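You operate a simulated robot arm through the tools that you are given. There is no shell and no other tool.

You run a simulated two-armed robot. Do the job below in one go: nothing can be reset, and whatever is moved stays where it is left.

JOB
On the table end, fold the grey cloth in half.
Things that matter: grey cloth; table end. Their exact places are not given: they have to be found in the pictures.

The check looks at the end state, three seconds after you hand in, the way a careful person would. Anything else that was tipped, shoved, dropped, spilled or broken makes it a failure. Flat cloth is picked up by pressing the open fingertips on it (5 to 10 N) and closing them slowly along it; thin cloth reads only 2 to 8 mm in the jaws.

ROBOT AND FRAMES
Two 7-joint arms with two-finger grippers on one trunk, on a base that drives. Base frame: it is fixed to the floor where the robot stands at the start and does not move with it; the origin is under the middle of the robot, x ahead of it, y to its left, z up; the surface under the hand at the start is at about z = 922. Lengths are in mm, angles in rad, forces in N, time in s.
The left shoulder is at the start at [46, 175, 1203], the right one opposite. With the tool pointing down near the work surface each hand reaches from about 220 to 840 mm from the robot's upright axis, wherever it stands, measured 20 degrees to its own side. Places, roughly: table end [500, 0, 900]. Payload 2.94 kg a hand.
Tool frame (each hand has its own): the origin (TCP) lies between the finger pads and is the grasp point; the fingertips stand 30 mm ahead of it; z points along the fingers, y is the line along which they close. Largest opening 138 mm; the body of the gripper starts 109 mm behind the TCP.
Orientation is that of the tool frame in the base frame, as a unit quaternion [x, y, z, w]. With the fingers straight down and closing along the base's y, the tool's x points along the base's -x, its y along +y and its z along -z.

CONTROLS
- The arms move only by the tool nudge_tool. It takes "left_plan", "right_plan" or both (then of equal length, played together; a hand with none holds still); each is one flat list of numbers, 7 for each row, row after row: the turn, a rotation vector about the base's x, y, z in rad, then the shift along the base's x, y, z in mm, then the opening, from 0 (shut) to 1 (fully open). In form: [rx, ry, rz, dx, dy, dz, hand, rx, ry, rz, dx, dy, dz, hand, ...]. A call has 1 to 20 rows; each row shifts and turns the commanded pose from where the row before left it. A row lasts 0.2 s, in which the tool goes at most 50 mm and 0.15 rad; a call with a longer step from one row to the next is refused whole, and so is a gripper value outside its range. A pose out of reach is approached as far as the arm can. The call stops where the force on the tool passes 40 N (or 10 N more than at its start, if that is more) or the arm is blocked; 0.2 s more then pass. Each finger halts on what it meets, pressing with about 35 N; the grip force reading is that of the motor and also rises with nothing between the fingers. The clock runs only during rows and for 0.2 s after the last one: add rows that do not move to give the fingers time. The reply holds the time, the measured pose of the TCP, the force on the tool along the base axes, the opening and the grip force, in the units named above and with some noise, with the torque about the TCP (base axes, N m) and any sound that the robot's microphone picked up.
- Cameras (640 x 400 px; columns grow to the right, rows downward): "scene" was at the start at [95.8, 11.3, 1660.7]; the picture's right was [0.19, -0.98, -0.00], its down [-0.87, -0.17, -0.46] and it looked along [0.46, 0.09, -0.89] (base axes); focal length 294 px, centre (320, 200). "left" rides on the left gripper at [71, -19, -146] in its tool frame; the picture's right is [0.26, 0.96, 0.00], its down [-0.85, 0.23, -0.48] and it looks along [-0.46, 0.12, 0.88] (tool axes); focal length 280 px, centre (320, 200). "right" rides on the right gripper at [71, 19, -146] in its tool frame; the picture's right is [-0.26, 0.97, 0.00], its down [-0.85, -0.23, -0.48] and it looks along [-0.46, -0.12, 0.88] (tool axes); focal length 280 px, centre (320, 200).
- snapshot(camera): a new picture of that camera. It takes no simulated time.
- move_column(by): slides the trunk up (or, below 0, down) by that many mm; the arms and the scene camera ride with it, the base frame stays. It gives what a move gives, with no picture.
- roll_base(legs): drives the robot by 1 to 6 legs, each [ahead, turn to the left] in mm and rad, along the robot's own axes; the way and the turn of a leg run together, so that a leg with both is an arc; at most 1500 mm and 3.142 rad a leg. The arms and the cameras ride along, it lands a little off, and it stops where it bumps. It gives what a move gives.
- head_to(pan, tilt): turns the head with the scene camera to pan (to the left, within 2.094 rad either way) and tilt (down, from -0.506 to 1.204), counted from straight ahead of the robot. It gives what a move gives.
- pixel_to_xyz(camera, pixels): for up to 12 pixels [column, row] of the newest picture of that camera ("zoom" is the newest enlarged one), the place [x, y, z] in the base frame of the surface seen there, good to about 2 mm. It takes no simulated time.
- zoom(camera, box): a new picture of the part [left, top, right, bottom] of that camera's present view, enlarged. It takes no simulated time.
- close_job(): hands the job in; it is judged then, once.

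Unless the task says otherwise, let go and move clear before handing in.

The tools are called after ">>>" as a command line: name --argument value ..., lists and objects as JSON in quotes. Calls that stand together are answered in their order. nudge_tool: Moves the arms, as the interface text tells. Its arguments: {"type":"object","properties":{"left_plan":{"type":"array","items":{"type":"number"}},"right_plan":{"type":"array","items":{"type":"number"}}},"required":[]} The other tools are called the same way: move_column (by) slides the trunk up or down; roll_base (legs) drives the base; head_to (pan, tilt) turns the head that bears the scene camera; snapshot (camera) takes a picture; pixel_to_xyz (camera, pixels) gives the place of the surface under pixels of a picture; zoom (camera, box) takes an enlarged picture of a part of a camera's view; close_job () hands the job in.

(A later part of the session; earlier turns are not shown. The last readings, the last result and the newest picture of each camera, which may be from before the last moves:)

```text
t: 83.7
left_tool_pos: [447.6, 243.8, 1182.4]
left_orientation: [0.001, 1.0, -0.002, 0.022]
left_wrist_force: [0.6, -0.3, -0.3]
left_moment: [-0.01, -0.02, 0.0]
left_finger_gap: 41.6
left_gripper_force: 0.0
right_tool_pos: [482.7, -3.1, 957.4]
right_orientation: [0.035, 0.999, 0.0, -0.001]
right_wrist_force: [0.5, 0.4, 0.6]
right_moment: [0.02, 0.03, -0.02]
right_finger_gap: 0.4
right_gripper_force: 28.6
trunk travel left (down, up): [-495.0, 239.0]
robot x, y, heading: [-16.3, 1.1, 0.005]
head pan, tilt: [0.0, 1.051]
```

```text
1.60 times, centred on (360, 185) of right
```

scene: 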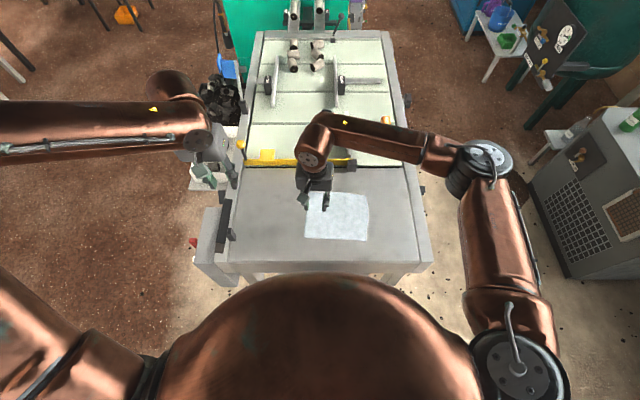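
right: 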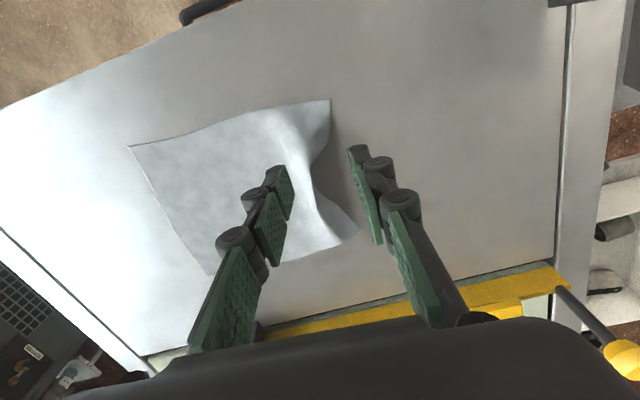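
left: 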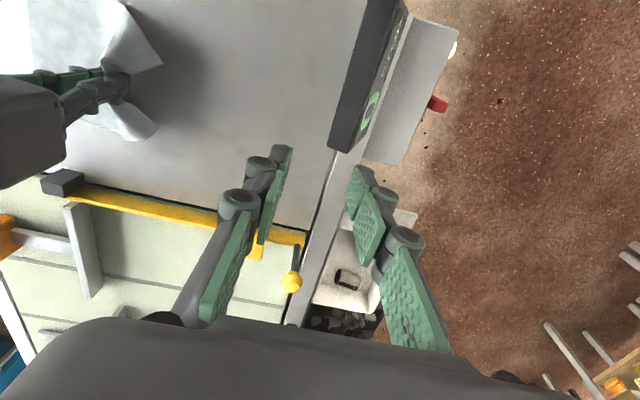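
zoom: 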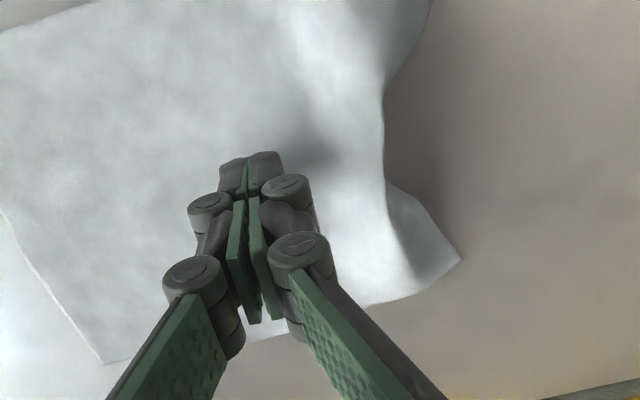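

The fingertips are just above the cloth inside the bow. I'll sweep outward along +y.

>>> nudge_tool --right_plan '[0, 0, 0, 0, 6, 0, 0, 0, 0, 0, 0, 8, 0, 0, 0, 0, 0, 0, 8, 0, 0, 0, 0, 0, 0, 8, 0, 0, 0, 0, 0, 0, 8, 0, 0, 0, 0, 0, 0, 8, 0, 0, 0, 0, 0, 0, 8, 0, 0, 0, 0, 0, 0, 8, 0, 0, 0, 0, 0, 0, 8, 0, 0, 0, 0, 0, 0, 0, 0, 0]'

>>> zoom --camera "right" --box '[160, 60, 560, 310]'

>>> zoom --camera "scene" --box '[260, 150, 420, 250]'

```text
t: 85.8
left_tool_pos: [446.6, 244.0, 1181.7]
left_orientation: [0.0, 1.0, -0.002, 0.023]
left_wrist_force: [0.2, -0.6, -0.3]
left_moment: [0.01, -0.01, -0.02]
left_finger_gap: 41.5
left_gripper_force: 0.0
right_tool_pos: [481.9, 67.3, 957.0]
right_orientation: [0.035, 0.999, 0.0, -0.002]
right_wrist_force: [-0.3, -1.0, 0.0]
right_moment: [0.01, -0.01, 0.0]
right_finger_gap: 0.0
right_gripper_force: 28.7
trunk travel left (down, up): [-495.0, 239.0]
robot x, y, heading: [-19.4, 3.1, 0.002]
head pan, tilt: [0.0, 1.051]
```

```text
1.60 times, centred on (360, 185) of right
```

zoom: 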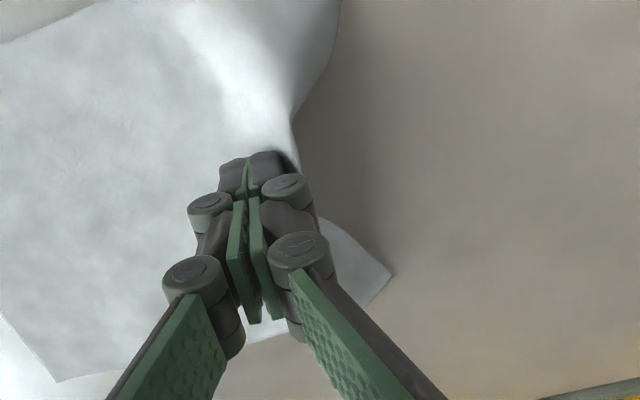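

```text
4.00 times, centred on (340, 200) of scene
```

zoom: 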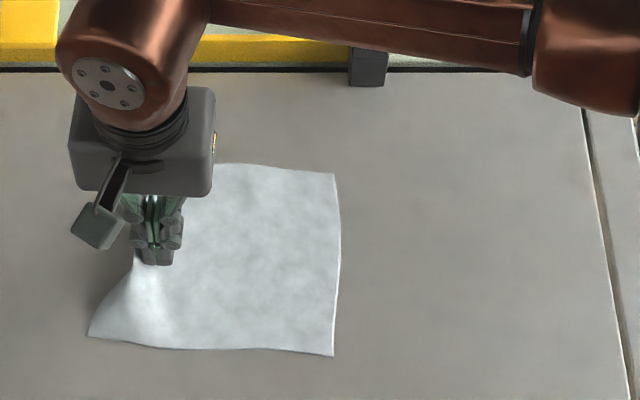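

The whole cloth slid left instead of flattening, so it is very slippery on this table and must be folded with loose arcs. I'll lift away and measure the corners again.

>>> nudge_tool --right_plan '[0, 0, 0, 0, 2, 8, 0, 0, 0, 0, 0, 0, 15, 0.15, 0, 0, 0, 0, 0, 15, 0.17, 0, 0, 0, -20, -10, 15, 0.17, 0, 0, 0, -20, -10, 15, 0.17, 0, 0, 0, -20, -10, 15, 0.17, 0, 0, 0, -20, -10, 10, 0.17, 0, 0, 0, 0, 0, 0, 0.17]'

>>> snapshot --camera "right"

>>> zoom --camera "scene" --box '[240, 150, 400, 250]'

```text
t: 87.7
left_tool_pos: [447.1, 244.2, 1181.3]
left_orientation: [0.001, 1.0, -0.002, 0.022]
left_wrist_force: [0.5, 0.9, 0.8]
left_moment: [0.01, -0.01, 0.01]
left_finger_gap: 41.2
left_gripper_force: 0.0
right_tool_pos: [403.3, 29.4, 1050.4]
right_orientation: [0.034, 0.999, -0.001, -0.001]
right_wrist_force: [1.1, 1.0, -0.3]
right_moment: [0.0, 0.01, 0.0]
right_finger_gap: 23.4
right_gripper_force: 0.0
trunk travel left (down, up): [-495.0, 239.0]
robot x, y, heading: [-20.2, 3.0, 0.009]
head pan, tilt: [0.0, 1.051]
```

```text
taken
```

right: 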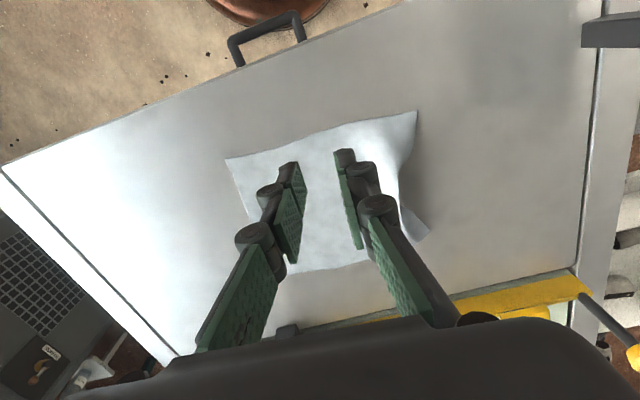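

```text
4.00 times, centred on (320, 200) of scene
```

zoom: 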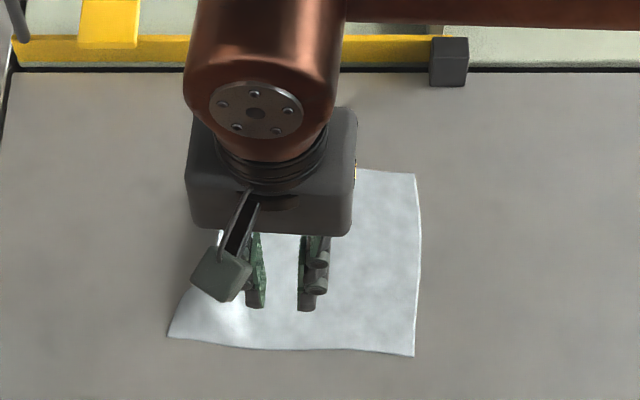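

I'll measure the near-left corner at (417,111) and the left edge beside it, plus the other corners.

>>> pixel_to_xyz --camera "right" --pixels '[[416, 112], [411, 130], [406, 150], [402, 172], [401, 200], [426, 237], [227, 159], [385, 117], [330, 130], [390, 150], [375, 140]]'

>>> pixel_to_xyz --camera "zoom" --pixels '[[169, 336], [413, 355], [415, 176], [420, 260], [195, 285], [230, 320]]'

```text
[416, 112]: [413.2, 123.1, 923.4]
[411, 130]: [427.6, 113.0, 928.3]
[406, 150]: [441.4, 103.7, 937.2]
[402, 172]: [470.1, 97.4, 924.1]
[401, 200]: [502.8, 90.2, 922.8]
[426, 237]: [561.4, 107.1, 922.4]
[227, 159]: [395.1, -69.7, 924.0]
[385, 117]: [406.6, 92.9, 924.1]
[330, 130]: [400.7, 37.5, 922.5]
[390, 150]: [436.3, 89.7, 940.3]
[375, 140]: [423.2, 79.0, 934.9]
```

```text
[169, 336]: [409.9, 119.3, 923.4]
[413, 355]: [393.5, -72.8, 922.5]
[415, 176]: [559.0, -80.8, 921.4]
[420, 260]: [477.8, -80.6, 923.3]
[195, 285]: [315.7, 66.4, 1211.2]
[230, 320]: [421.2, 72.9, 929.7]
```

The near-left corner is at about (412,121). I'll move the idle left hand farther up and away, and bring the right hand above that corner with a 45° diagonal pinch.

>>> nudge_tool --left_plan '[0, 0, 0, 0, 5, 10, 0.3, 0, 0, 0, 0, 5, 10, 0.3, 0, 0, 0, 0, 5, 10, 0.3, 0, 0, 0, 0, 5, 10, 0.3, 0, 0, 0, 0, 5, 10, 0.3, 0, 0, 0, 0, 5, 10, 0.3, 0, 0, 0, 0, 5, 10, 0.3, 0, 0, 0, 0, 5, 10, 0.3, 0, 0, 0, 0, 0, 0, 0.3]' --right_plan '[0, 0, 0.107, 0, 0, 0, 0.17, 0, 0, 0.107, 0, 0, 0, 0.17, 0, 0, 0.107, 0, 0, 0, 0.17, 0, 0, 0.107, 5, 18, -5, 0.17, 0, 0, 0.107, 5, 18, -5, 0.17, 0, 0, 0.107, 5, 18, -5, 0.17, 0, 0, 0.107, 5, 18, -5, 0.17, 0, 0, 0.107, 2, 6, -5, 0.17, 0, 0, 0, 0, 0, 0, 0.17]'

>>> snapshot --camera "right"

>>> snapshot --camera "scene"

```text
t: 89.7
left_tool_pos: [447.4, 285.3, 1261.8]
left_orientation: [0.001, 1.0, -0.002, 0.021]
left_wrist_force: [0.3, 0.4, 0.6]
left_moment: [-0.01, 0.01, 0.0]
left_finger_gap: 41.6
left_gripper_force: 0.1
right_tool_pos: [424.8, 108.0, 1025.2]
right_orientation: [-0.383, 0.924, -0.001, -0.001]
right_wrist_force: [0.2, -0.4, -0.3]
right_moment: [0.02, -0.02, 0.02]
right_finger_gap: 23.6
right_gripper_force: 0.0
trunk travel left (down, up): [-495.0, 239.0]
robot x, y, heading: [-21.1, 0.5, 0.003]
head pan, tilt: [0.0, 1.051]
```

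```text
taken
```

right: 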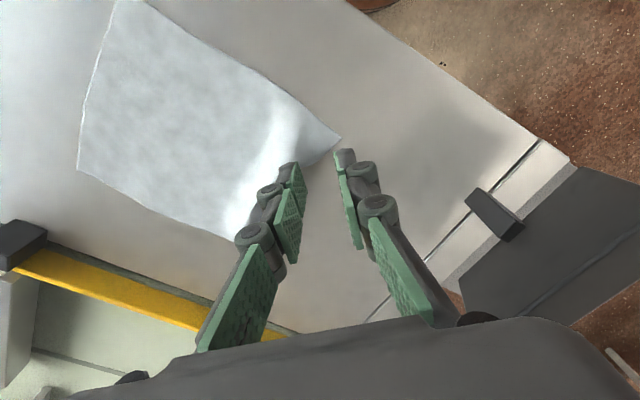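

```text
taken
```

scene: 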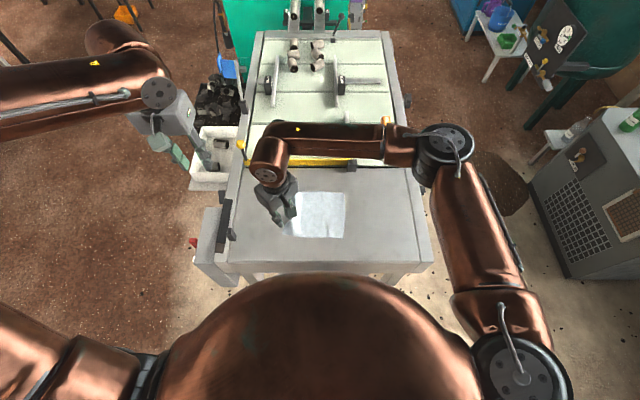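

The right hand sits squarely over the near-left corner (tip at about (340,139)). I'll descend to just above the table and check alignment.

>>> nudge_tool --right_plan '[0, 0, 0, 0, 0, -12, 0.17, 0, 0, 0, 0, 0, -15, 0.17, 0, 0, 0, 0, 0, -15, 0.17, 0, 0, 0, 0, 0, -12, 0.17, 0, 0, 0, 0, 0, -8, 0.17, 0, 0, 0, 0, 0, -4, 0.17, 0, 0, 0, 0, 0, -2, 0.17, 0, 0, 0, 0, 0, 0, 0.17]'

>>> zoom --camera "right" --box '[200, 80, 450, 236]'

```text
t: 91.5
left_tool_pos: [446.9, 283.2, 1261.3]
left_orientation: [0.0, 1.0, -0.002, 0.022]
left_wrist_force: [-0.3, 0.5, -0.7]
left_moment: [-0.03, 0.0, -0.01]
left_finger_gap: 41.5
left_gripper_force: 0.2
right_tool_pos: [424.9, 107.8, 958.0]
right_orientation: [-0.384, 0.923, -0.001, -0.001]
right_wrist_force: [-0.1, 0.0, -0.3]
right_moment: [0.01, 0.02, 0.01]
right_finger_gap: 23.6
right_gripper_force: 0.1
trunk travel left (down, up): [-495.0, 239.0]
robot x, y, heading: [-17.7, 4.0, 0.003]
head pan, tilt: [0.0, 1.051]
```

```text
2.56 times, centred on (325, 158) of right
```

zoom: 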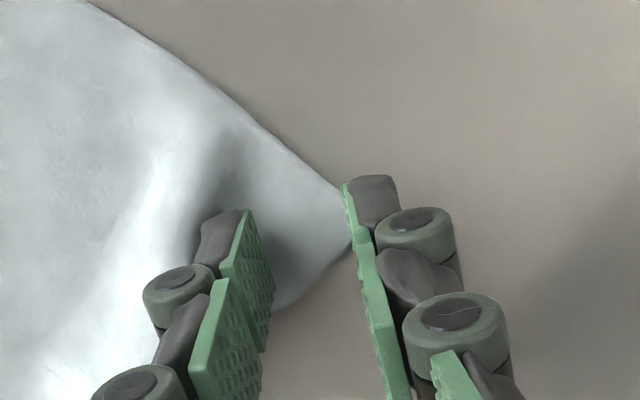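

The corner tip just reaches the outer finger's inner face (zoom (350,215)). I'll shift 8 mm toward -y so the tip lies under the outer fingertip, then press down in small steps.

>>> nudge_tool --right_plan '[0, 0, 0, 0, -4, 0, 0.17, 0, 0, 0, 0, -4, 0, 0.17, 0, 0, 0, 0, 0, -2, 0.17, 0, 0, 0, 0, 0, -1, 0.17, 0, 0, 0, 0, 0, -1, 0.17, 0, 0, 0, 0, 0, 0, 0.17]'

>>> zoom --camera "right" --box '[200, 80, 450, 236]'

```text
t: 92.8
left_tool_pos: [446.3, 284.0, 1262.0]
left_orientation: [0.001, 1.0, -0.002, 0.023]
left_wrist_force: [-0.6, -0.5, -0.3]
left_moment: [-0.01, -0.02, 0.0]
left_finger_gap: 41.1
left_gripper_force: 0.1
right_tool_pos: [424.9, 100.5, 952.8]
right_orientation: [-0.384, 0.924, -0.001, -0.001]
right_wrist_force: [0.2, 0.3, -0.3]
right_moment: [-0.02, 0.0, 0.0]
right_finger_gap: 23.1
right_gripper_force: 0.0
trunk travel left (down, up): [-495.0, 239.0]
robot x, y, heading: [-20.0, -0.0, 0.006]
head pan, tilt: [0.0, 1.051]
```

```text
2.56 times, centred on (325, 158) of right
```

zoom: 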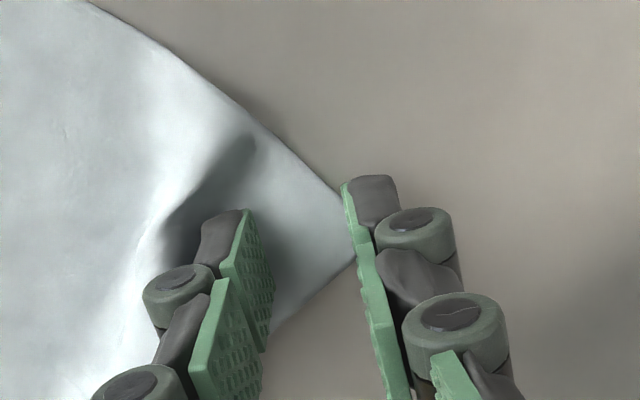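

The corner now runs under the outer fingertip (zoom (355,235)). I'll press on to contact.

>>> nudge_tool --right_plan '[0, 0, 0, 0, 0, -0.7, 0.17, 0, 0, 0, 0, 0, -0.7, 0.17, 0, 0, 0, 0, 0, 0, 0.17]'

```text
t: 93.7
left_tool_pos: [446.9, 284.6, 1261.3]
left_orientation: [0.0, 1.0, -0.002, 0.023]
left_wrist_force: [-0.4, 0.9, -0.9]
left_moment: [0.01, -0.02, -0.01]
left_finger_gap: 41.5
left_gripper_force: 0.0
right_tool_pos: [424.8, 99.8, 952.8]
right_orientation: [-0.383, 0.924, 0.0, 0.0]
right_wrist_force: [0.0, -0.2, 6.3]
right_moment: [0.03, 0.01, 0.03]
right_finger_gap: 23.0
right_gripper_force: 0.0
trunk travel left (down, up): [-495.0, 239.0]
robot x, y, heading: [-13.1, 1.9, 0.007]
head pan, tilt: [0.0, 1.051]
```

The press is 6.3 N, in range, so I'll close slowly on the corner.

>>> nudge_tool --right_plan '[0, 0, 0, 0, 0, -0.2, 0.155, 0, 0, 0, 0, 0, 0, 0.14, 0, 0, 0, 0, 0, -0.2, 0.125, 0, 0, 0, 0, 0, 0, 0.11, 0, 0, 0, 0, 0, -0.2, 0.095, 0, 0, 0, 0, 0, 0, 0.08, 0, 0, 0, 0, 0, 0, 0.065, 0, 0, 0, 0, 0, 0, 0.05, 0, 0, 0, 0, 0, 0, 0.035, 0, 0, 0, 0, 0, 0, 0.02, 0, 0, 0, 0, 0, 0, 0, 0, 0, 0, 0, 0, 0, 0, 0, 0, 0, 0, 0, 0, 0]'

>>> zoom --camera "right" --box '[200, 80, 450, 236]'

```text
t: 96.5
left_tool_pos: [446.8, 284.6, 1260.4]
left_orientation: [0.002, 1.0, -0.002, 0.023]
left_wrist_force: [0.1, -0.3, -0.3]
left_moment: [-0.01, -0.01, -0.01]
left_finger_gap: 41.4
left_gripper_force: 0.1
right_tool_pos: [424.2, 99.8, 953.0]
right_orientation: [-0.383, 0.924, 0.0, -0.001]
right_wrist_force: [-3.1, 2.4, 4.9]
right_moment: [-0.08, -0.15, -0.04]
right_finger_gap: 3.9
right_gripper_force: 41.1
trunk travel left (down, up): [-495.0, 239.0]
robot x, y, heading: [-18.4, 0.3, 0.002]
head pan, tilt: [0.0, 1.051]
```

```text
2.56 times, centred on (325, 158) of right
```

zoom: 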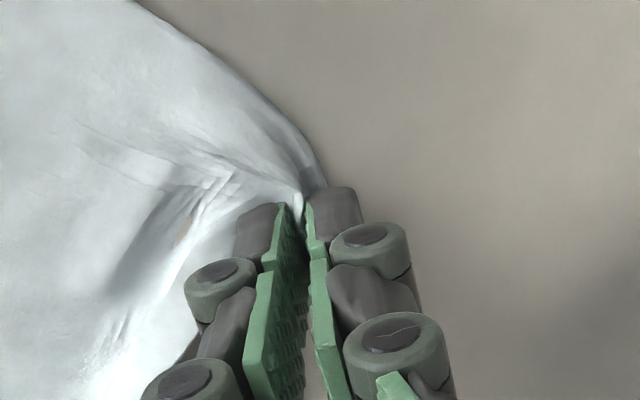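

The corner is gripped (gap 3.9 mm, 41 N). I'll lift it slightly, moving a little toward the fold line, and check it comes along.

>>> nudge_tool --right_plan '[0, 0, 0, 0, 0, 4, 0, 0, 0, 0, 0, -2, 7, 0, 0, 0, 0, 0, -4, 9, 0, 0, 0, 0, 0, -6, 9, 0, 0, 0, 0, 0, -6, 8, 0, 0, 0, 0, 0, -6, 6, 0, 0, 0, 0, 0, 0, 0, 0]'

>>> snapshot --camera "right"

>>> zoom --camera "scene" --box '[240, 150, 400, 250]'

```text
t: 98.0
left_tool_pos: [446.2, 285.3, 1262.2]
left_orientation: [0.0, 1.0, -0.002, 0.021]
left_wrist_force: [0.9, 0.2, -0.2]
left_moment: [0.02, 0.01, 0.0]
left_finger_gap: 41.5
left_gripper_force: 0.1
right_tool_pos: [425.8, 75.3, 994.4]
right_orientation: [-0.383, 0.924, 0.0, -0.001]
right_wrist_force: [1.9, -1.5, -1.6]
right_moment: [0.14, -0.04, -0.02]
right_finger_gap: 0.5
right_gripper_force: 23.9
trunk travel left (down, up): [-495.0, 239.0]
robot x, y, heading: [-17.4, 3.6, 0.007]
head pan, tilt: [0.0, 1.051]
```

```text
taken
```

right: 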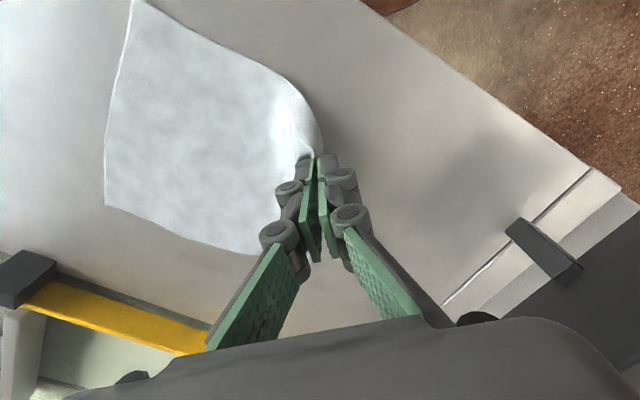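

```text
4.00 times, centred on (320, 200) of scene
```

zoom: 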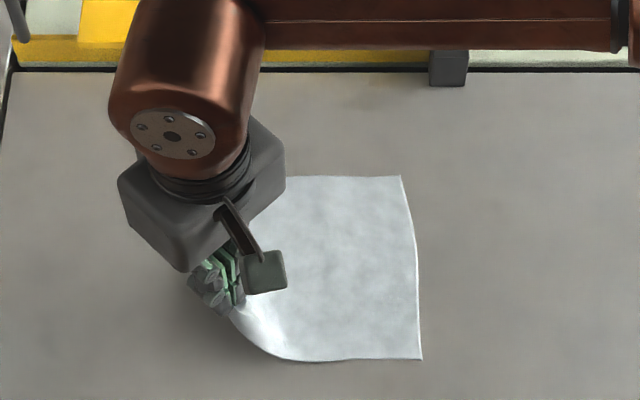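

The corner is up, but the gap reads only 0.5 mm, so the hold may be marginal. I'll zoom in on the fingertips.

>>> zoom --camera "right" --box '[240, 80, 400, 180]'

>>> nudge_tool --right_plan '[0, 0, 0, 0, 0, 0, 0, 0, 0, 0, 0, 0, 0, 0]'

```text
4.00 times, centred on (320, 130) of right
```

zoom: 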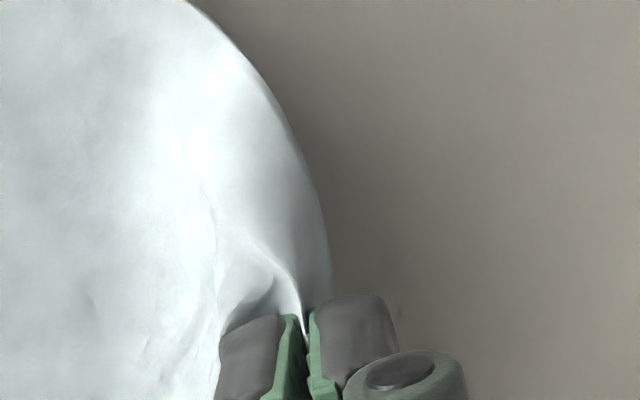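

```text
t: 98.7
left_tool_pos: [446.2, 283.8, 1261.7]
left_orientation: [0.0, 1.0, -0.001, 0.023]
left_wrist_force: [0.4, 1.2, 0.5]
left_moment: [0.01, 0.01, 0.0]
left_finger_gap: 41.4
left_gripper_force: 0.0
right_tool_pos: [425.7, 77.0, 996.2]
right_orientation: [-0.383, 0.924, 0.0, 0.0]
right_wrist_force: [0.9, -0.5, 5.4]
right_moment: [-0.05, -0.04, 0.0]
right_finger_gap: 1.2
right_gripper_force: 33.9
trunk travel left (down, up): [-495.0, 239.0]
robot x, y, heading: [-13.8, 2.0, 0.007]
head pan, tilt: [0.0, 1.051]
```

The cloth is held between the tips. Before carrying it across I'll measure where the right-hand corners are now, at (401,177) and (421,357) in the scene zoom.

>>> zoom --camera "scene" --box '[240, 150, 400, 250]'

>>> pixel_to_xyz --camera "zoom" --pixels '[[400, 178], [420, 356], [417, 270], [290, 360], [240, 330], [290, 178]]'

>>> pixel_to_xyz --camera "right" --pixels '[[106, 203], [250, 252], [260, 68], [318, 140]]'

```text
4.00 times, centred on (320, 200) of scene
```

zoom: 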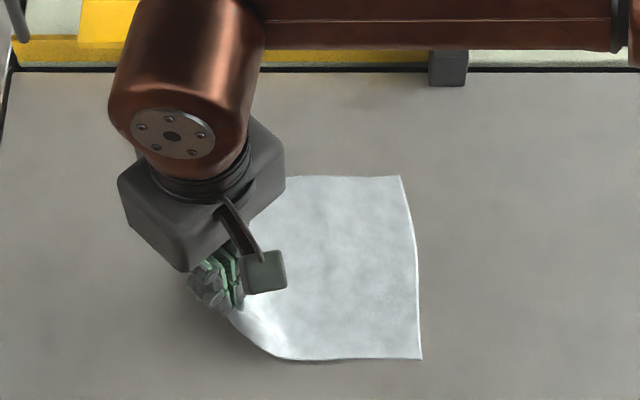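

```text
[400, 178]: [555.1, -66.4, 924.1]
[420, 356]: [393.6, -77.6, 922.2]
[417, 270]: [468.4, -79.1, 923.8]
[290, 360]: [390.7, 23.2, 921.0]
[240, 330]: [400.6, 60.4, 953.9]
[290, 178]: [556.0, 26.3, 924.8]
```

```text
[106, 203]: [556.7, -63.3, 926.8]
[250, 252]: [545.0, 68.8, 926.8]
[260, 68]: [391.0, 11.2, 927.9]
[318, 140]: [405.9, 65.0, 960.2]
```

The right edge runs from (393,-78) to (556,-65). I'll carry the gripped corner in a loose arc over to just above the near-right corner and look before placing it.

>>> nudge_tool --right_plan '[0, 0, 0, -3, -10, 8, 0, 0, 0, 0, -3, -14, 8, 0, 0, 0, 0, -3, -14, 6, 0, 0, 0, 0, -3, -14, 4, 0, 0, 0, 0, -3, -14, 0, 0, 0, 0, 0, -3, -14, -2, 0, 0, 0, 0, -3, -14, -6, 0, 0, 0, 0, -3, -14, -10, 0, 0, 0, 0, -3, -12, -10, 0, 0, 0, 0, -3, -12, -10, 0, 0, 0, 0, -2, -10, -8, 0, 0, 0, 0, 0, -8, -4, 0, 0, 0, 0, 0, 0, 0, 0]'

>>> snapshot --camera "right"

>>> zoom --camera "scene" --box '[240, 150, 400, 250]'

>>> snapshot --camera "left"

```text
t: 101.5
left_tool_pos: [446.8, 284.4, 1261.1]
left_orientation: [0.001, 1.0, -0.002, 0.023]
left_wrist_force: [-0.4, 0.4, -0.7]
left_moment: [-0.01, -0.01, 0.02]
left_finger_gap: 41.7
left_gripper_force: 0.1
right_tool_pos: [392.5, -74.5, 971.1]
right_orientation: [-0.382, 0.924, 0.0, -0.001]
right_wrist_force: [-0.6, 0.4, 1.9]
right_moment: [-0.21, -0.25, -0.06]
right_finger_gap: 2.3
right_gripper_force: 36.1
trunk travel left (down, up): [-495.0, 239.0]
robot x, y, heading: [-18.5, 1.5, 0.005]
head pan, tilt: [0.0, 1.051]
```

```text
taken
```

right: 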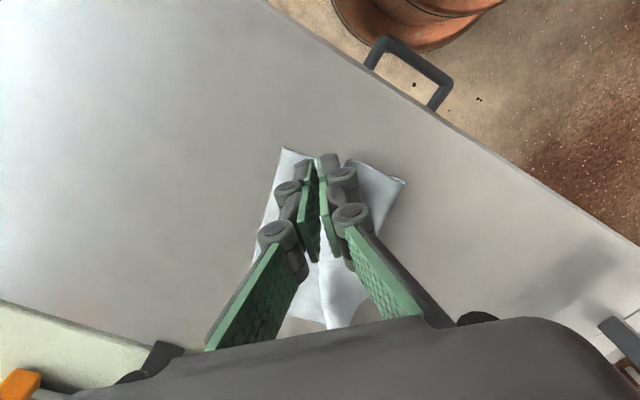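

```text
4.00 times, centred on (320, 200) of scene
```

zoom: 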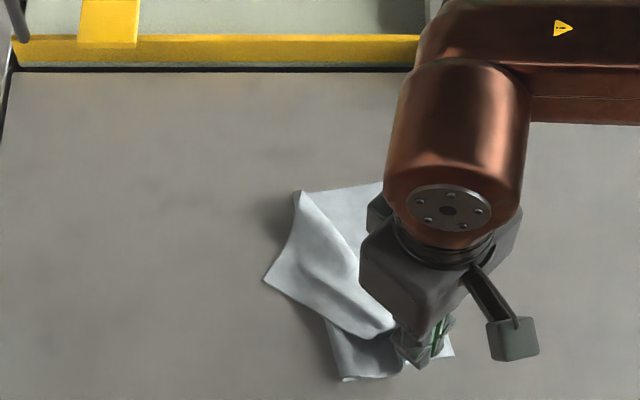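

```text
taken
```

left: 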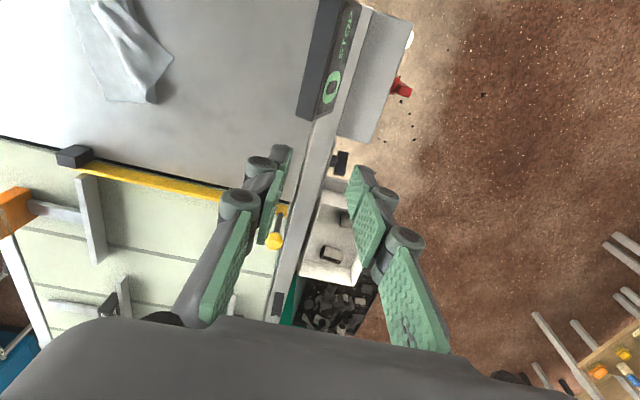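

The corner has been carried over and the cloth folded along a slanted line. I'll measure the near-right corner at (284,149) and the fold's end at (404,181) before placing.

>>> pixel_to_xyz --camera "right" --pixels '[[284, 150], [402, 181], [345, 165], [256, 230], [330, 325], [300, 300], [370, 210]]'

>>> zoom --camera "right" --box '[220, 120, 440, 258]'

>>> zoom --camera "left" --box '[40, 0, 240, 125]'

```text
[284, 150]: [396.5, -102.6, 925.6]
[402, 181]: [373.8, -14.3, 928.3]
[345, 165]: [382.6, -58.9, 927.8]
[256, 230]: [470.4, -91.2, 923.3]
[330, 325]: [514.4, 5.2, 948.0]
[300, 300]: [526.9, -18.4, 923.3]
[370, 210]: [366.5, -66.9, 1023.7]
```

```text
2.90 times, centred on (330, 189) of right
```

zoom: 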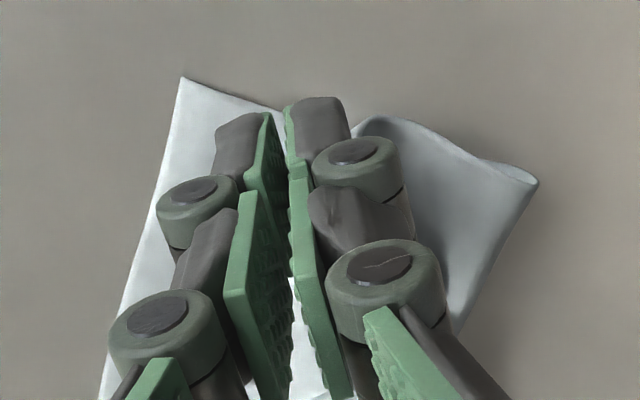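

```text
3.20 times, centred on (140, 62) of left
```

zoom: 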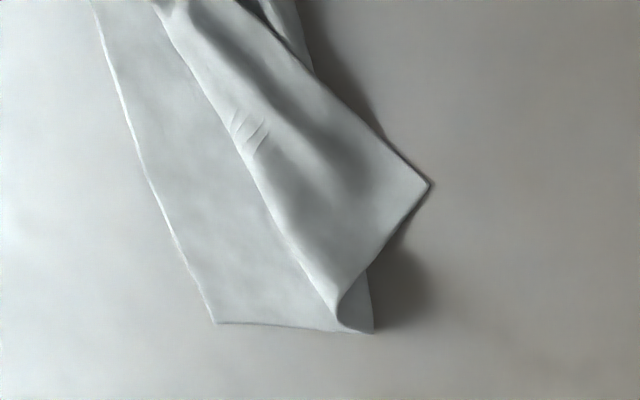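

The left camera view confirms the near end is folded over while the far-left corner still lies to the left, as expected halfway. The near-right corner is at (396,-103), so I'll bring the gripped corner onto it, lower it and release gently.

>>> nudge_tool --right_plan '[0, 0, 0, 1, -8, -3, 0, 0, 0, 0, 1, -8, -3, 0, 0, 0, 0, 1, -7, -3, 0, 0, 0, 0, 0, -3, -3, 0, 0, 0, 0, 0, 0, -1.5, 0, 0, 0, 0, 0, 0, 0, 0]'

>>> zoom --camera "right" --box '[220, 120, 440, 258]'

>>> zoom --camera "scene" --box '[260, 170, 420, 270]'

```text
t: 102.8
left_tool_pos: [447.0, 282.6, 1262.1]
left_orientation: [0.001, 1.0, -0.001, 0.023]
left_wrist_force: [-0.2, -0.8, -0.3]
left_moment: [0.0, 0.01, 0.02]
left_finger_gap: 41.4
left_gripper_force: 0.1
right_tool_pos: [395.1, -100.3, 956.8]
right_orientation: [-0.382, 0.924, -0.001, -0.001]
right_wrist_force: [-0.5, -0.3, 0.7]
right_moment: [-0.02, 0.0, 0.02]
right_finger_gap: 2.9
right_gripper_force: 29.8
trunk travel left (down, up): [-495.0, 239.0]
robot x, y, heading: [-19.0, 0.5, 0.007]
head pan, tilt: [0.0, 1.051]
```

```text
2.90 times, centred on (330, 189) of right
```

zoom: 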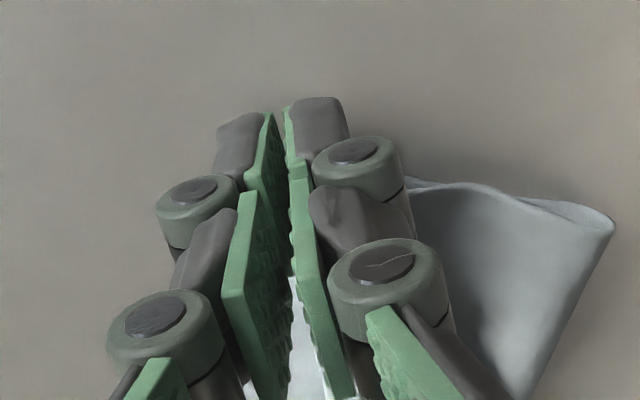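

```text
4.00 times, centred on (340, 220) of scene
```

zoom: 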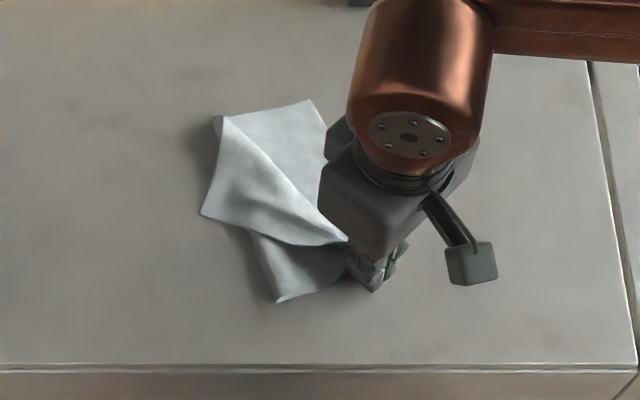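

The gripped corner now sits over the near-right corner. I'll open gently and lift straight away to see the result.

>>> nudge_tool --right_plan '[0, 0, 0, 0, 0, 0, 0.03, 0, 0, 0, 0, 0, 0.5, 0.06, 0, 0, 0, 0, 0, 1, 0.09, 0, 0, 0, 0, 0, 2, 0.12, 0, 0, 0, 0, 0, 4, 0.15, 0, 0, 0, 0, 0, 6, 0.17, 0, 0, 0, 0, 0, 10, 0.17, 0, 0, 0, 0, 0, 15, 0.17, 0, 0, 0, 0, 0, 15, 0.17, 0, 0, 0, 0, 0, 15, 0.17, 0, 0, 0, 0, -15, 15, 0.17, 0, 0, 0, 0, -15, 15, 0.17, 0, 0, 0, 0, -15, 10, 0.17, 0, 0, 0, 0, -15, 0, 0.17, 0, 0, 0, 0, -15, 0, 0.17, 0, 0, 0, 0, 0, 0, 0.17]'

>>> snapshot --camera "right"

>>> zoom --camera "scene" --box '[260, 170, 420, 270]'

>>> zoom --camera "left" --box '[0, 0, 240, 150]'

```text
t: 106.2
left_tool_pos: [446.7, 283.6, 1260.9]
left_orientation: [0.001, 1.0, -0.002, 0.024]
left_wrist_force: [-0.4, 0.1, 0.1]
left_moment: [-0.02, 0.03, -0.01]
left_finger_gap: 41.5
left_gripper_force: 0.1
right_tool_pos: [395.1, -175.4, 1065.8]
right_orientation: [-0.383, 0.924, 0.0, 0.0]
right_wrist_force: [-0.1, 0.7, 0.4]
right_moment: [0.0, -0.05, 0.0]
right_finger_gap: 23.6
right_gripper_force: 0.1
trunk travel left (down, up): [-495.0, 239.0]
robot x, y, heading: [-18.2, 2.2, 0.004]
head pan, tilt: [0.0, 1.051]
```

```text
taken
```

right: 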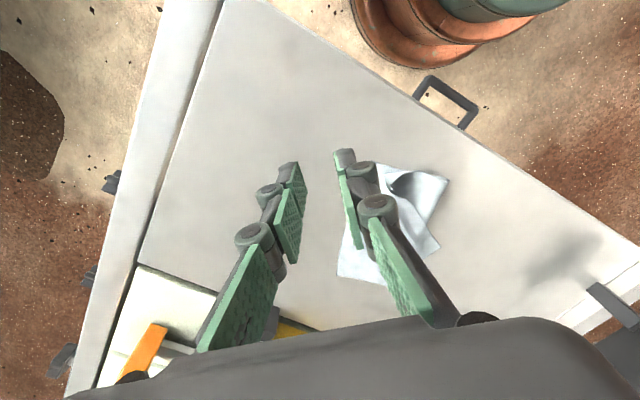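

```text
4.00 times, centred on (340, 220) of scene
```

zoom: 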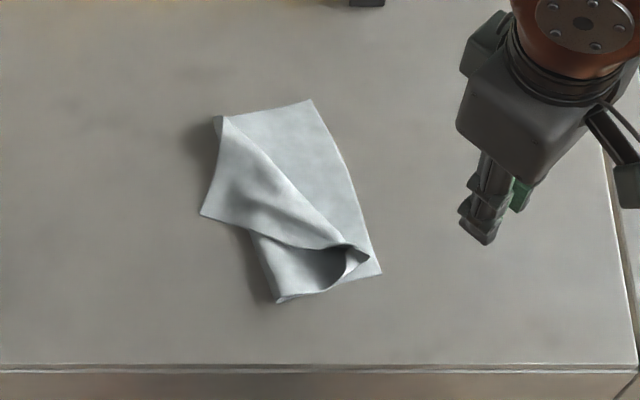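

```text
2.67 times, centred on (120, 75) of left
```

zoom: 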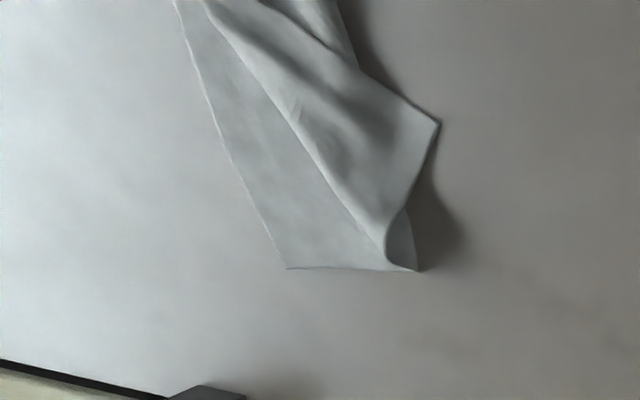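

The near-left corner now rests about 10 mm from the near-right corner, and the far-left corner lies free at about (203,214) in the scene zoom. I'll measure these points to plan the second corner.

>>> pixel_to_xyz --camera "zoom" --pixels '[[438, 125], [425, 140], [410, 160], [287, 267], [413, 268], [390, 240], [400, 110], [360, 85], [380, 130]]'

>>> snapshot --camera "scene"

>>> pixel_to_xyz --camera "scene" --pixels '[[311, 223.5], [337, 195.5], [354.5, 238.5], [329.5, 244.5], [314, 200], [323, 229], [350, 233], [320, 212], [340, 236], [345, 215]]'

```text
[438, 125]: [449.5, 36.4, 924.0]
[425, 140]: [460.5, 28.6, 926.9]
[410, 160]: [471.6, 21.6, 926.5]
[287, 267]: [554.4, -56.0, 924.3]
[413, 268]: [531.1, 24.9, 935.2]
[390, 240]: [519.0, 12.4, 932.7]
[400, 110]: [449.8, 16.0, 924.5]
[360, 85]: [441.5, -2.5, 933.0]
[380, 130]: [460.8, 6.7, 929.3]
```

```text
taken
```

scene: 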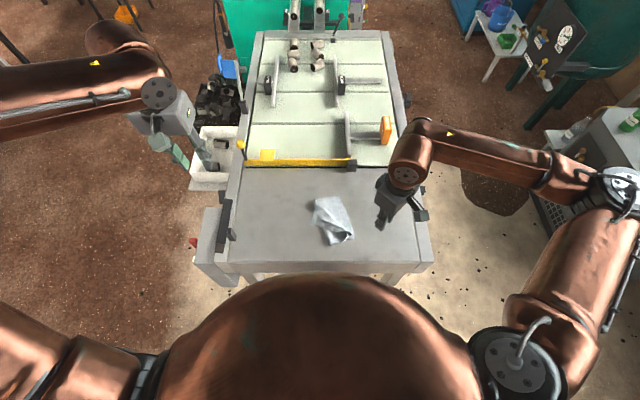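

```text
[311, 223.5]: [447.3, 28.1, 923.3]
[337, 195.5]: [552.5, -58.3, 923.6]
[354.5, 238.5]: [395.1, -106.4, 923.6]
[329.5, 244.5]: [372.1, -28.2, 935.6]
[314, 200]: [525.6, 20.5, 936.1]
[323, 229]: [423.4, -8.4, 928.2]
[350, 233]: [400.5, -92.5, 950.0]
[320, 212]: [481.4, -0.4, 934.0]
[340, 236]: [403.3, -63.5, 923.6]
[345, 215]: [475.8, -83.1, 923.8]
```

The far-left corner is flat on the table at (449,36), and its target, the far-right corner, is at (553,-57). I'll bring the right hand above it with the pinch axis turned to the corner's diagonal.

>>> nudge_tool --right_plan '[0, 0, -0.04, 6.4, 19.4, 0, 0.2, 0, 0, -0.04, 6.4, 19.4, 0, 0.2, 0, 0, -0.04, 6.4, 19.4, 0, 0.2, 0, 0, -0.04, 6.4, 19.4, 0, 0.2, 0, 0, -0.04, 6.4, 19.4, 0, 0.2, 0, 0, -0.035, 6.4, 19.4, -6, 0.2, 0, 0, 0, 6.4, 19.4, -10, 0.2, 0, 0, 0, 6.4, 19.4, -10, 0.2, 0, 0, 0, 6.4, 19.4, -15, 0.2, 0, 0, 0, 6.4, 19.4, -15, 0.2, 0, 0, 0, 0, 0, 0, 0.2]'

>>> snapshot --camera "right"

```text
t: 108.7
left_tool_pos: [447.8, 282.6, 1261.2]
left_orientation: [0.001, 1.0, -0.002, 0.023]
left_wrist_force: [-1.0, 0.6, 0.7]
left_moment: [0.01, 0.01, 0.03]
left_finger_gap: 41.4
left_gripper_force: 0.1
right_tool_pos: [459.1, 18.6, 1011.2]
right_orientation: [-0.272, 0.962, 0.0, -0.001]
right_wrist_force: [-0.6, -0.5, -0.1]
right_moment: [0.01, -0.01, -0.03]
right_finger_gap: 27.7
right_gripper_force: 0.2
trunk travel left (down, up): [-495.0, 239.0]
robot x, y, heading: [-19.6, 0.8, 0.004]
head pan, tilt: [0.0, 1.051]
```

```text
taken
```

right: 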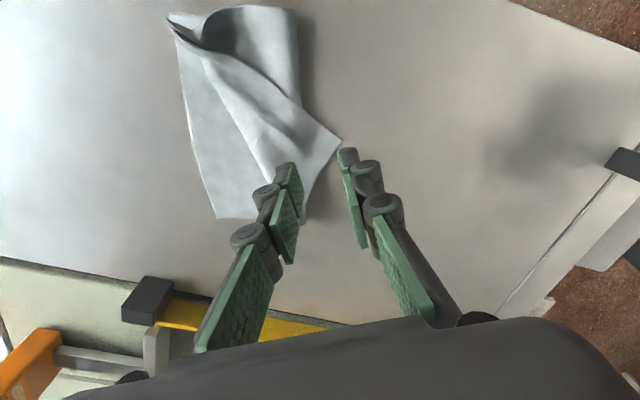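

The far-left corner tip shows at (340,140), right at the outer finger. I'll measure it, then descend.

>>> pixel_to_xyz --camera "right" --pixels '[[339, 140], [325, 160], [318, 122], [310, 170], [290, 130], [218, 217], [168, 18], [295, 10]]'

>>> nudge_tool --right_plan '[0, 0, 0, 0, 0, -12, 0.2, 0, 0, 0, 0, 0, -15, 0.2, 0, 0, 0, 0, 0, -12, 0.2, 0, 0, 0, 0, 0, -8, 0.2, 0, 0, 0, 0, 0, -3, 0.2, 0, 0, 0, 0, 0, 0, 0.2]'

>>> zoom --camera "right" --box '[200, 80, 450, 236]'

```text
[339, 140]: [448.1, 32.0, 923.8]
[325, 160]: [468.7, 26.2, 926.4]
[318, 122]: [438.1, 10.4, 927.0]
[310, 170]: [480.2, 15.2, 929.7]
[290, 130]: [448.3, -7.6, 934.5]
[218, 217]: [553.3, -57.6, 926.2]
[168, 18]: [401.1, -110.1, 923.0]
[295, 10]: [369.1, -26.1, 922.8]
```

```text
t: 110.0
left_tool_pos: [446.3, 283.5, 1261.5]
left_orientation: [0.001, 1.0, -0.002, 0.023]
left_wrist_force: [-0.5, -0.5, 0.6]
left_moment: [-0.02, -0.01, 0.0]
left_finger_gap: 41.5
left_gripper_force: 0.1
right_tool_pos: [460.6, 18.5, 959.7]
right_orientation: [-0.272, 0.962, 0.0, -0.002]
right_wrist_force: [0.6, -0.4, -0.6]
right_moment: [0.0, -0.01, 0.01]
right_finger_gap: 27.4
right_gripper_force: 0.1
trunk travel left (down, up): [-495.0, 239.0]
robot x, y, heading: [-18.6, 0.5, 0.005]
head pan, tilt: [0.0, 1.051]
```

```text
2.56 times, centred on (325, 158) of right
```

zoom: 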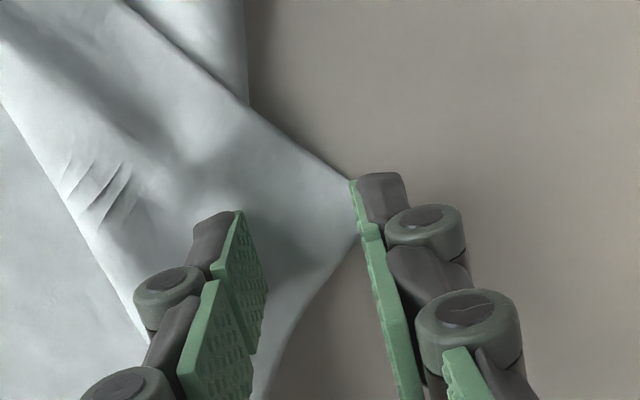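

The outer fingertip covers the corner tip. I'll nudge slightly for a deeper bite and press down to contact.

>>> nudge_tool --right_plan '[0, 0, 0, -2, -4, -3, 0.2, 0, 0, 0, 0, 0, -2, 0.2, 0, 0, 0, 0, 0, -1, 0.2, 0, 0, 0, 0, 0, -0.7, 0.2, 0, 0, 0, 0, 0, -0.7, 0.2, 0, 0, 0, 0, 0, 0, 0.2]'

>>> zoom --camera "right" --box '[200, 80, 450, 236]'

```text
t: 111.5
left_tool_pos: [445.8, 283.7, 1262.0]
left_orientation: [0.001, 1.0, -0.002, 0.022]
left_wrist_force: [0.6, -0.6, -0.1]
left_moment: [-0.01, -0.01, -0.03]
left_finger_gap: 41.4
left_gripper_force: 0.0
right_tool_pos: [458.2, 14.9, 952.6]
right_orientation: [-0.272, 0.962, -0.001, 0.0]
right_wrist_force: [1.9, -1.0, 13.1]
right_moment: [-0.29, -0.11, -0.03]
right_finger_gap: 27.7
right_gripper_force: 0.6
trunk travel left (down, up): [-495.0, 239.0]
robot x, y, heading: [-16.1, -0.2, 0.003]
head pan, tilt: [0.0, 1.051]
```

```text
2.56 times, centred on (325, 158) of right
```

zoom: 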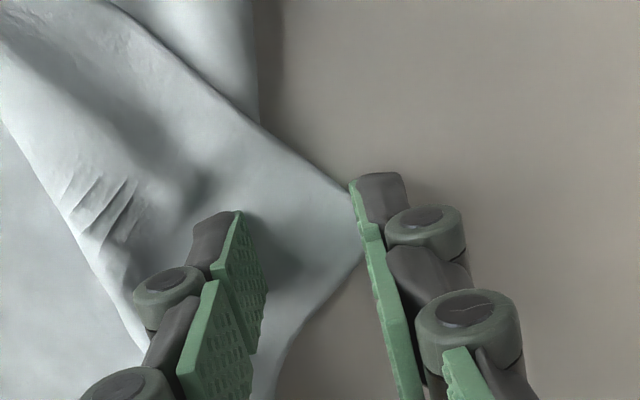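

The inner finger presses 13 N on what may be several layers near the fold line. I'll lift a little, narrow the opening and shift outward so only the single-layer corner is pinched.

>>> nudge_tool --right_plan '[0, 0, 0, 0, 0, 3, 0.2, 0, 0, 0, 0, 0, 5, 0.18, 0, 0, 0, -1, 2, 0, 0.15, 0, 0, 0, -1.1, 1.4, 0, 0.125, 0, 0, 0, 0, 0, 0, 0.125, 0, 0, 0, 0, 0, 0, 0.125]'

>>> zoom --camera "right" --box '[200, 80, 450, 236]'

>>> pixel_to_xyz --camera "zoom" --pixels '[[330, 180], [310, 220], [255, 180], [290, 320], [220, 330], [258, 120]]'

```text
t: 112.8
left_tool_pos: [446.7, 284.4, 1261.6]
left_orientation: [0.001, 1.0, -0.003, 0.023]
left_wrist_force: [0.6, -0.3, 0.7]
left_moment: [0.01, -0.02, 0.02]
left_finger_gap: 41.2
left_gripper_force: 0.0
right_tool_pos: [456.1, 17.8, 959.3]
right_orientation: [-0.272, 0.962, 0.0, -0.001]
right_wrist_force: [-0.7, -0.1, -0.1]
right_moment: [0.0, 0.0, 0.01]
right_finger_gap: 17.1
right_gripper_force: 0.1
trunk travel left (down, up): [-495.0, 239.0]
robot x, y, heading: [-20.8, 0.7, 0.008]
head pan, tilt: [0.0, 1.051]
```

```text
2.56 times, centred on (325, 158) of right
```

zoom: 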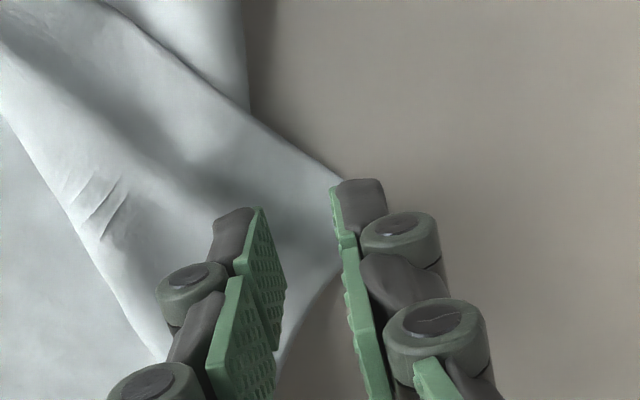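

```text
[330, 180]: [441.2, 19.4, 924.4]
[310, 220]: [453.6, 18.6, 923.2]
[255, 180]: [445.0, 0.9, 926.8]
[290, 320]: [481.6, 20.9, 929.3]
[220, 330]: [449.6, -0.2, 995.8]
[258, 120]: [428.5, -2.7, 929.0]
```

With a 17 mm opening the outer finger covers the corner tip and the inner finger stands on the single layer. I'll press down to contact.

>>> nudge_tool --right_plan '[0, 0, 0, 0, 0, -3, 0.125, 0, 0, 0, 0, 0, -2, 0.125, 0, 0, 0, 0, 0, -1, 0.125, 0, 0, 0, 0, 0, -0.8, 0.125, 0, 0, 0, 0, 0, -0.7, 0.125, 0, 0, 0, 0, 0, 0, 0.125]'

```text
t: 114.2
left_tool_pos: [446.7, 283.8, 1262.3]
left_orientation: [0.0, 1.0, -0.002, 0.023]
left_wrist_force: [0.1, 0.5, 0.7]
left_moment: [0.01, 0.0, 0.04]
left_finger_gap: 41.2
left_gripper_force: 0.0
right_tool_pos: [454.8, 18.5, 952.3]
right_orientation: [-0.272, 0.962, 0.0, 0.0]
right_wrist_force: [0.8, -0.1, 3.0]
right_moment: [-0.09, -0.01, -0.02]
right_finger_gap: 17.4
right_gripper_force: 0.0
trunk travel left (down, up): [-495.0, 239.0]
robot x, y, heading: [-21.3, 3.0, 0.007]
head pan, tilt: [0.0, 1.051]
```

The contact is 3 N. I'll press slightly more and close slowly.

>>> nudge_tool --right_plan '[0, 0, 0, 0, 0, -0.5, 0.125, 0, 0, 0, 0, 0, -0.2, 0.115, 0, 0, 0, 0, 0, 0, 0.105, 0, 0, 0, 0, 0, -0.2, 0.095, 0, 0, 0, 0, 0, 0, 0.085, 0, 0, 0, 0, 0, -0.2, 0.075, 0, 0, 0, 0, 0, 0, 0.065, 0, 0, 0, 0, 0, 0, 0.055, 0, 0, 0, 0, 0, 0, 0.045, 0, 0, 0, 0, 0, 0, 0.035, 0, 0, 0, 0, 0, 0, 0.02, 0, 0, 0, 0, 0, 0, 0, 0, 0, 0, 0, 0, 0, 0, 0, 0, 0, 0, 0, 0, 0]'

>>> zoom --camera "right" --box '[200, 80, 450, 236]'

```text
t: 117.2
left_tool_pos: [447.0, 282.3, 1261.5]
left_orientation: [0.001, 1.0, -0.003, 0.023]
left_wrist_force: [-0.4, -0.2, 0.0]
left_moment: [-0.01, 0.01, -0.03]
left_finger_gap: 41.2
left_gripper_force: 0.0
right_tool_pos: [456.7, 18.4, 952.3]
right_orientation: [-0.273, 0.962, 0.0, -0.001]
right_wrist_force: [-0.3, -0.4, -0.2]
right_moment: [0.02, -0.01, -0.01]
right_finger_gap: 1.0
right_gripper_force: 30.4
trunk travel left (down, up): [-495.0, 239.0]
robot x, y, heading: [-15.7, 2.0, 0.006]
head pan, tilt: [0.0, 1.051]
```

```text
2.56 times, centred on (325, 158) of right
```

zoom: 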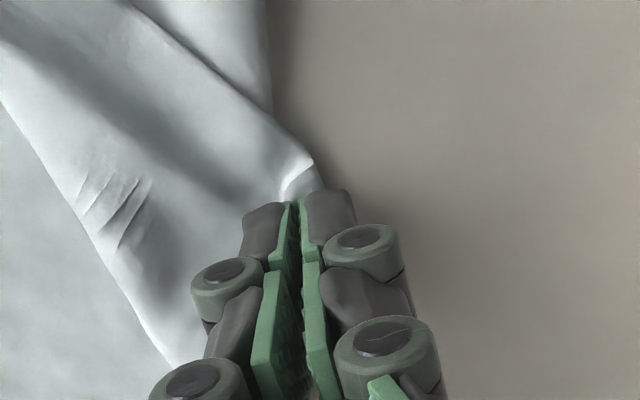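

The jaws read 1.0 mm with 30 N, similar to the first corner, and a small ridge enters them at zoom (300,185). I'll test with a small lift.

>>> nudge_tool --right_plan '[0, 0, 0, 0, 0, 4, 0, 0, 0, 0, 1, -1, 7, 0, 0, 0, 0, 1, -1, 8, 0, 0, 0, 0, 2, -2, 8, 0, 0, 0, 0, 2, -2, 8, 0, 0, 0, 0, 0, 0, 0, 0]'

>>> snapshot --camera "right"

>>> zoom --camera "left" --box '[0, 0, 240, 150]'

```text
t: 118.7
left_tool_pos: [446.5, 283.9, 1262.7]
left_orientation: [0.001, 1.0, -0.002, 0.022]
left_wrist_force: [-0.7, 0.2, 0.0]
left_moment: [0.0, -0.01, 0.03]
left_finger_gap: 41.5
left_gripper_force: 0.1
right_tool_pos: [462.3, 12.5, 986.4]
right_orientation: [-0.272, 0.962, 0.0, -0.001]
right_wrist_force: [0.8, 0.2, 0.2]
right_moment: [0.01, -0.02, -0.02]
right_finger_gap: 0.8
right_gripper_force: 30.5
trunk travel left (down, up): [-495.0, 239.0]
robot x, y, heading: [-19.5, 3.7, 0.002]
head pan, tilt: [0.0, 1.051]
```

```text
taken
```

right: 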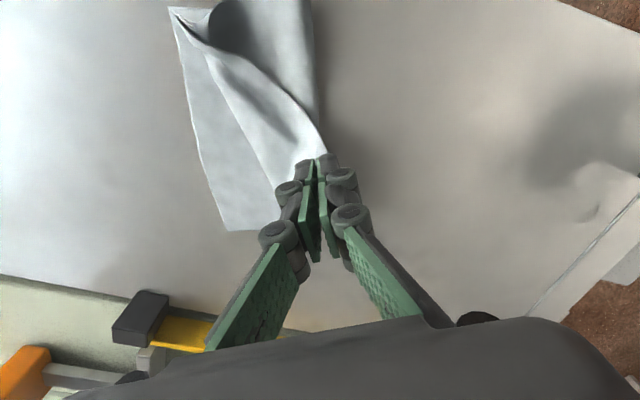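

```text
2.67 times, centred on (120, 75) of left
```

zoom: 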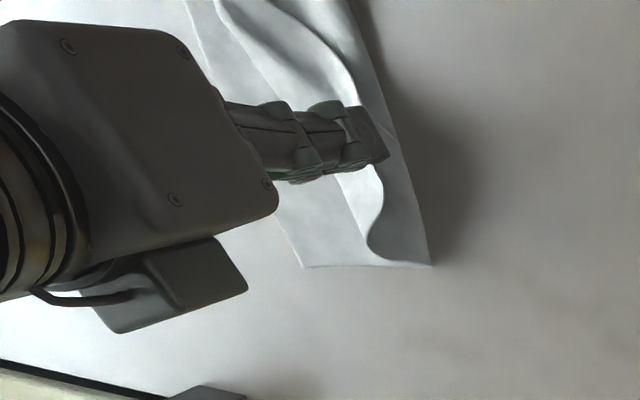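

The corner is lifted and held, and the flap is peeling up. I'll measure the far-right corner at (228,230) before carrying it over.

>>> pixel_to_xyz --camera "right" --pixels '[[229, 228], [200, 160], [172, 10], [316, 130], [245, 226]]'

>>> pixel_to_xyz --camera "zoom" --pixels '[[306, 266], [428, 263], [385, 130]]'

```text
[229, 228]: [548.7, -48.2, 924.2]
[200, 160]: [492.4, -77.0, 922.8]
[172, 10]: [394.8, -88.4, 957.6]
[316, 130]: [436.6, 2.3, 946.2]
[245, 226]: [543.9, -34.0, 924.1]
```

```text
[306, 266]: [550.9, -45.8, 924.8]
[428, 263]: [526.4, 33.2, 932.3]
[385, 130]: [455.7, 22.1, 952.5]
```

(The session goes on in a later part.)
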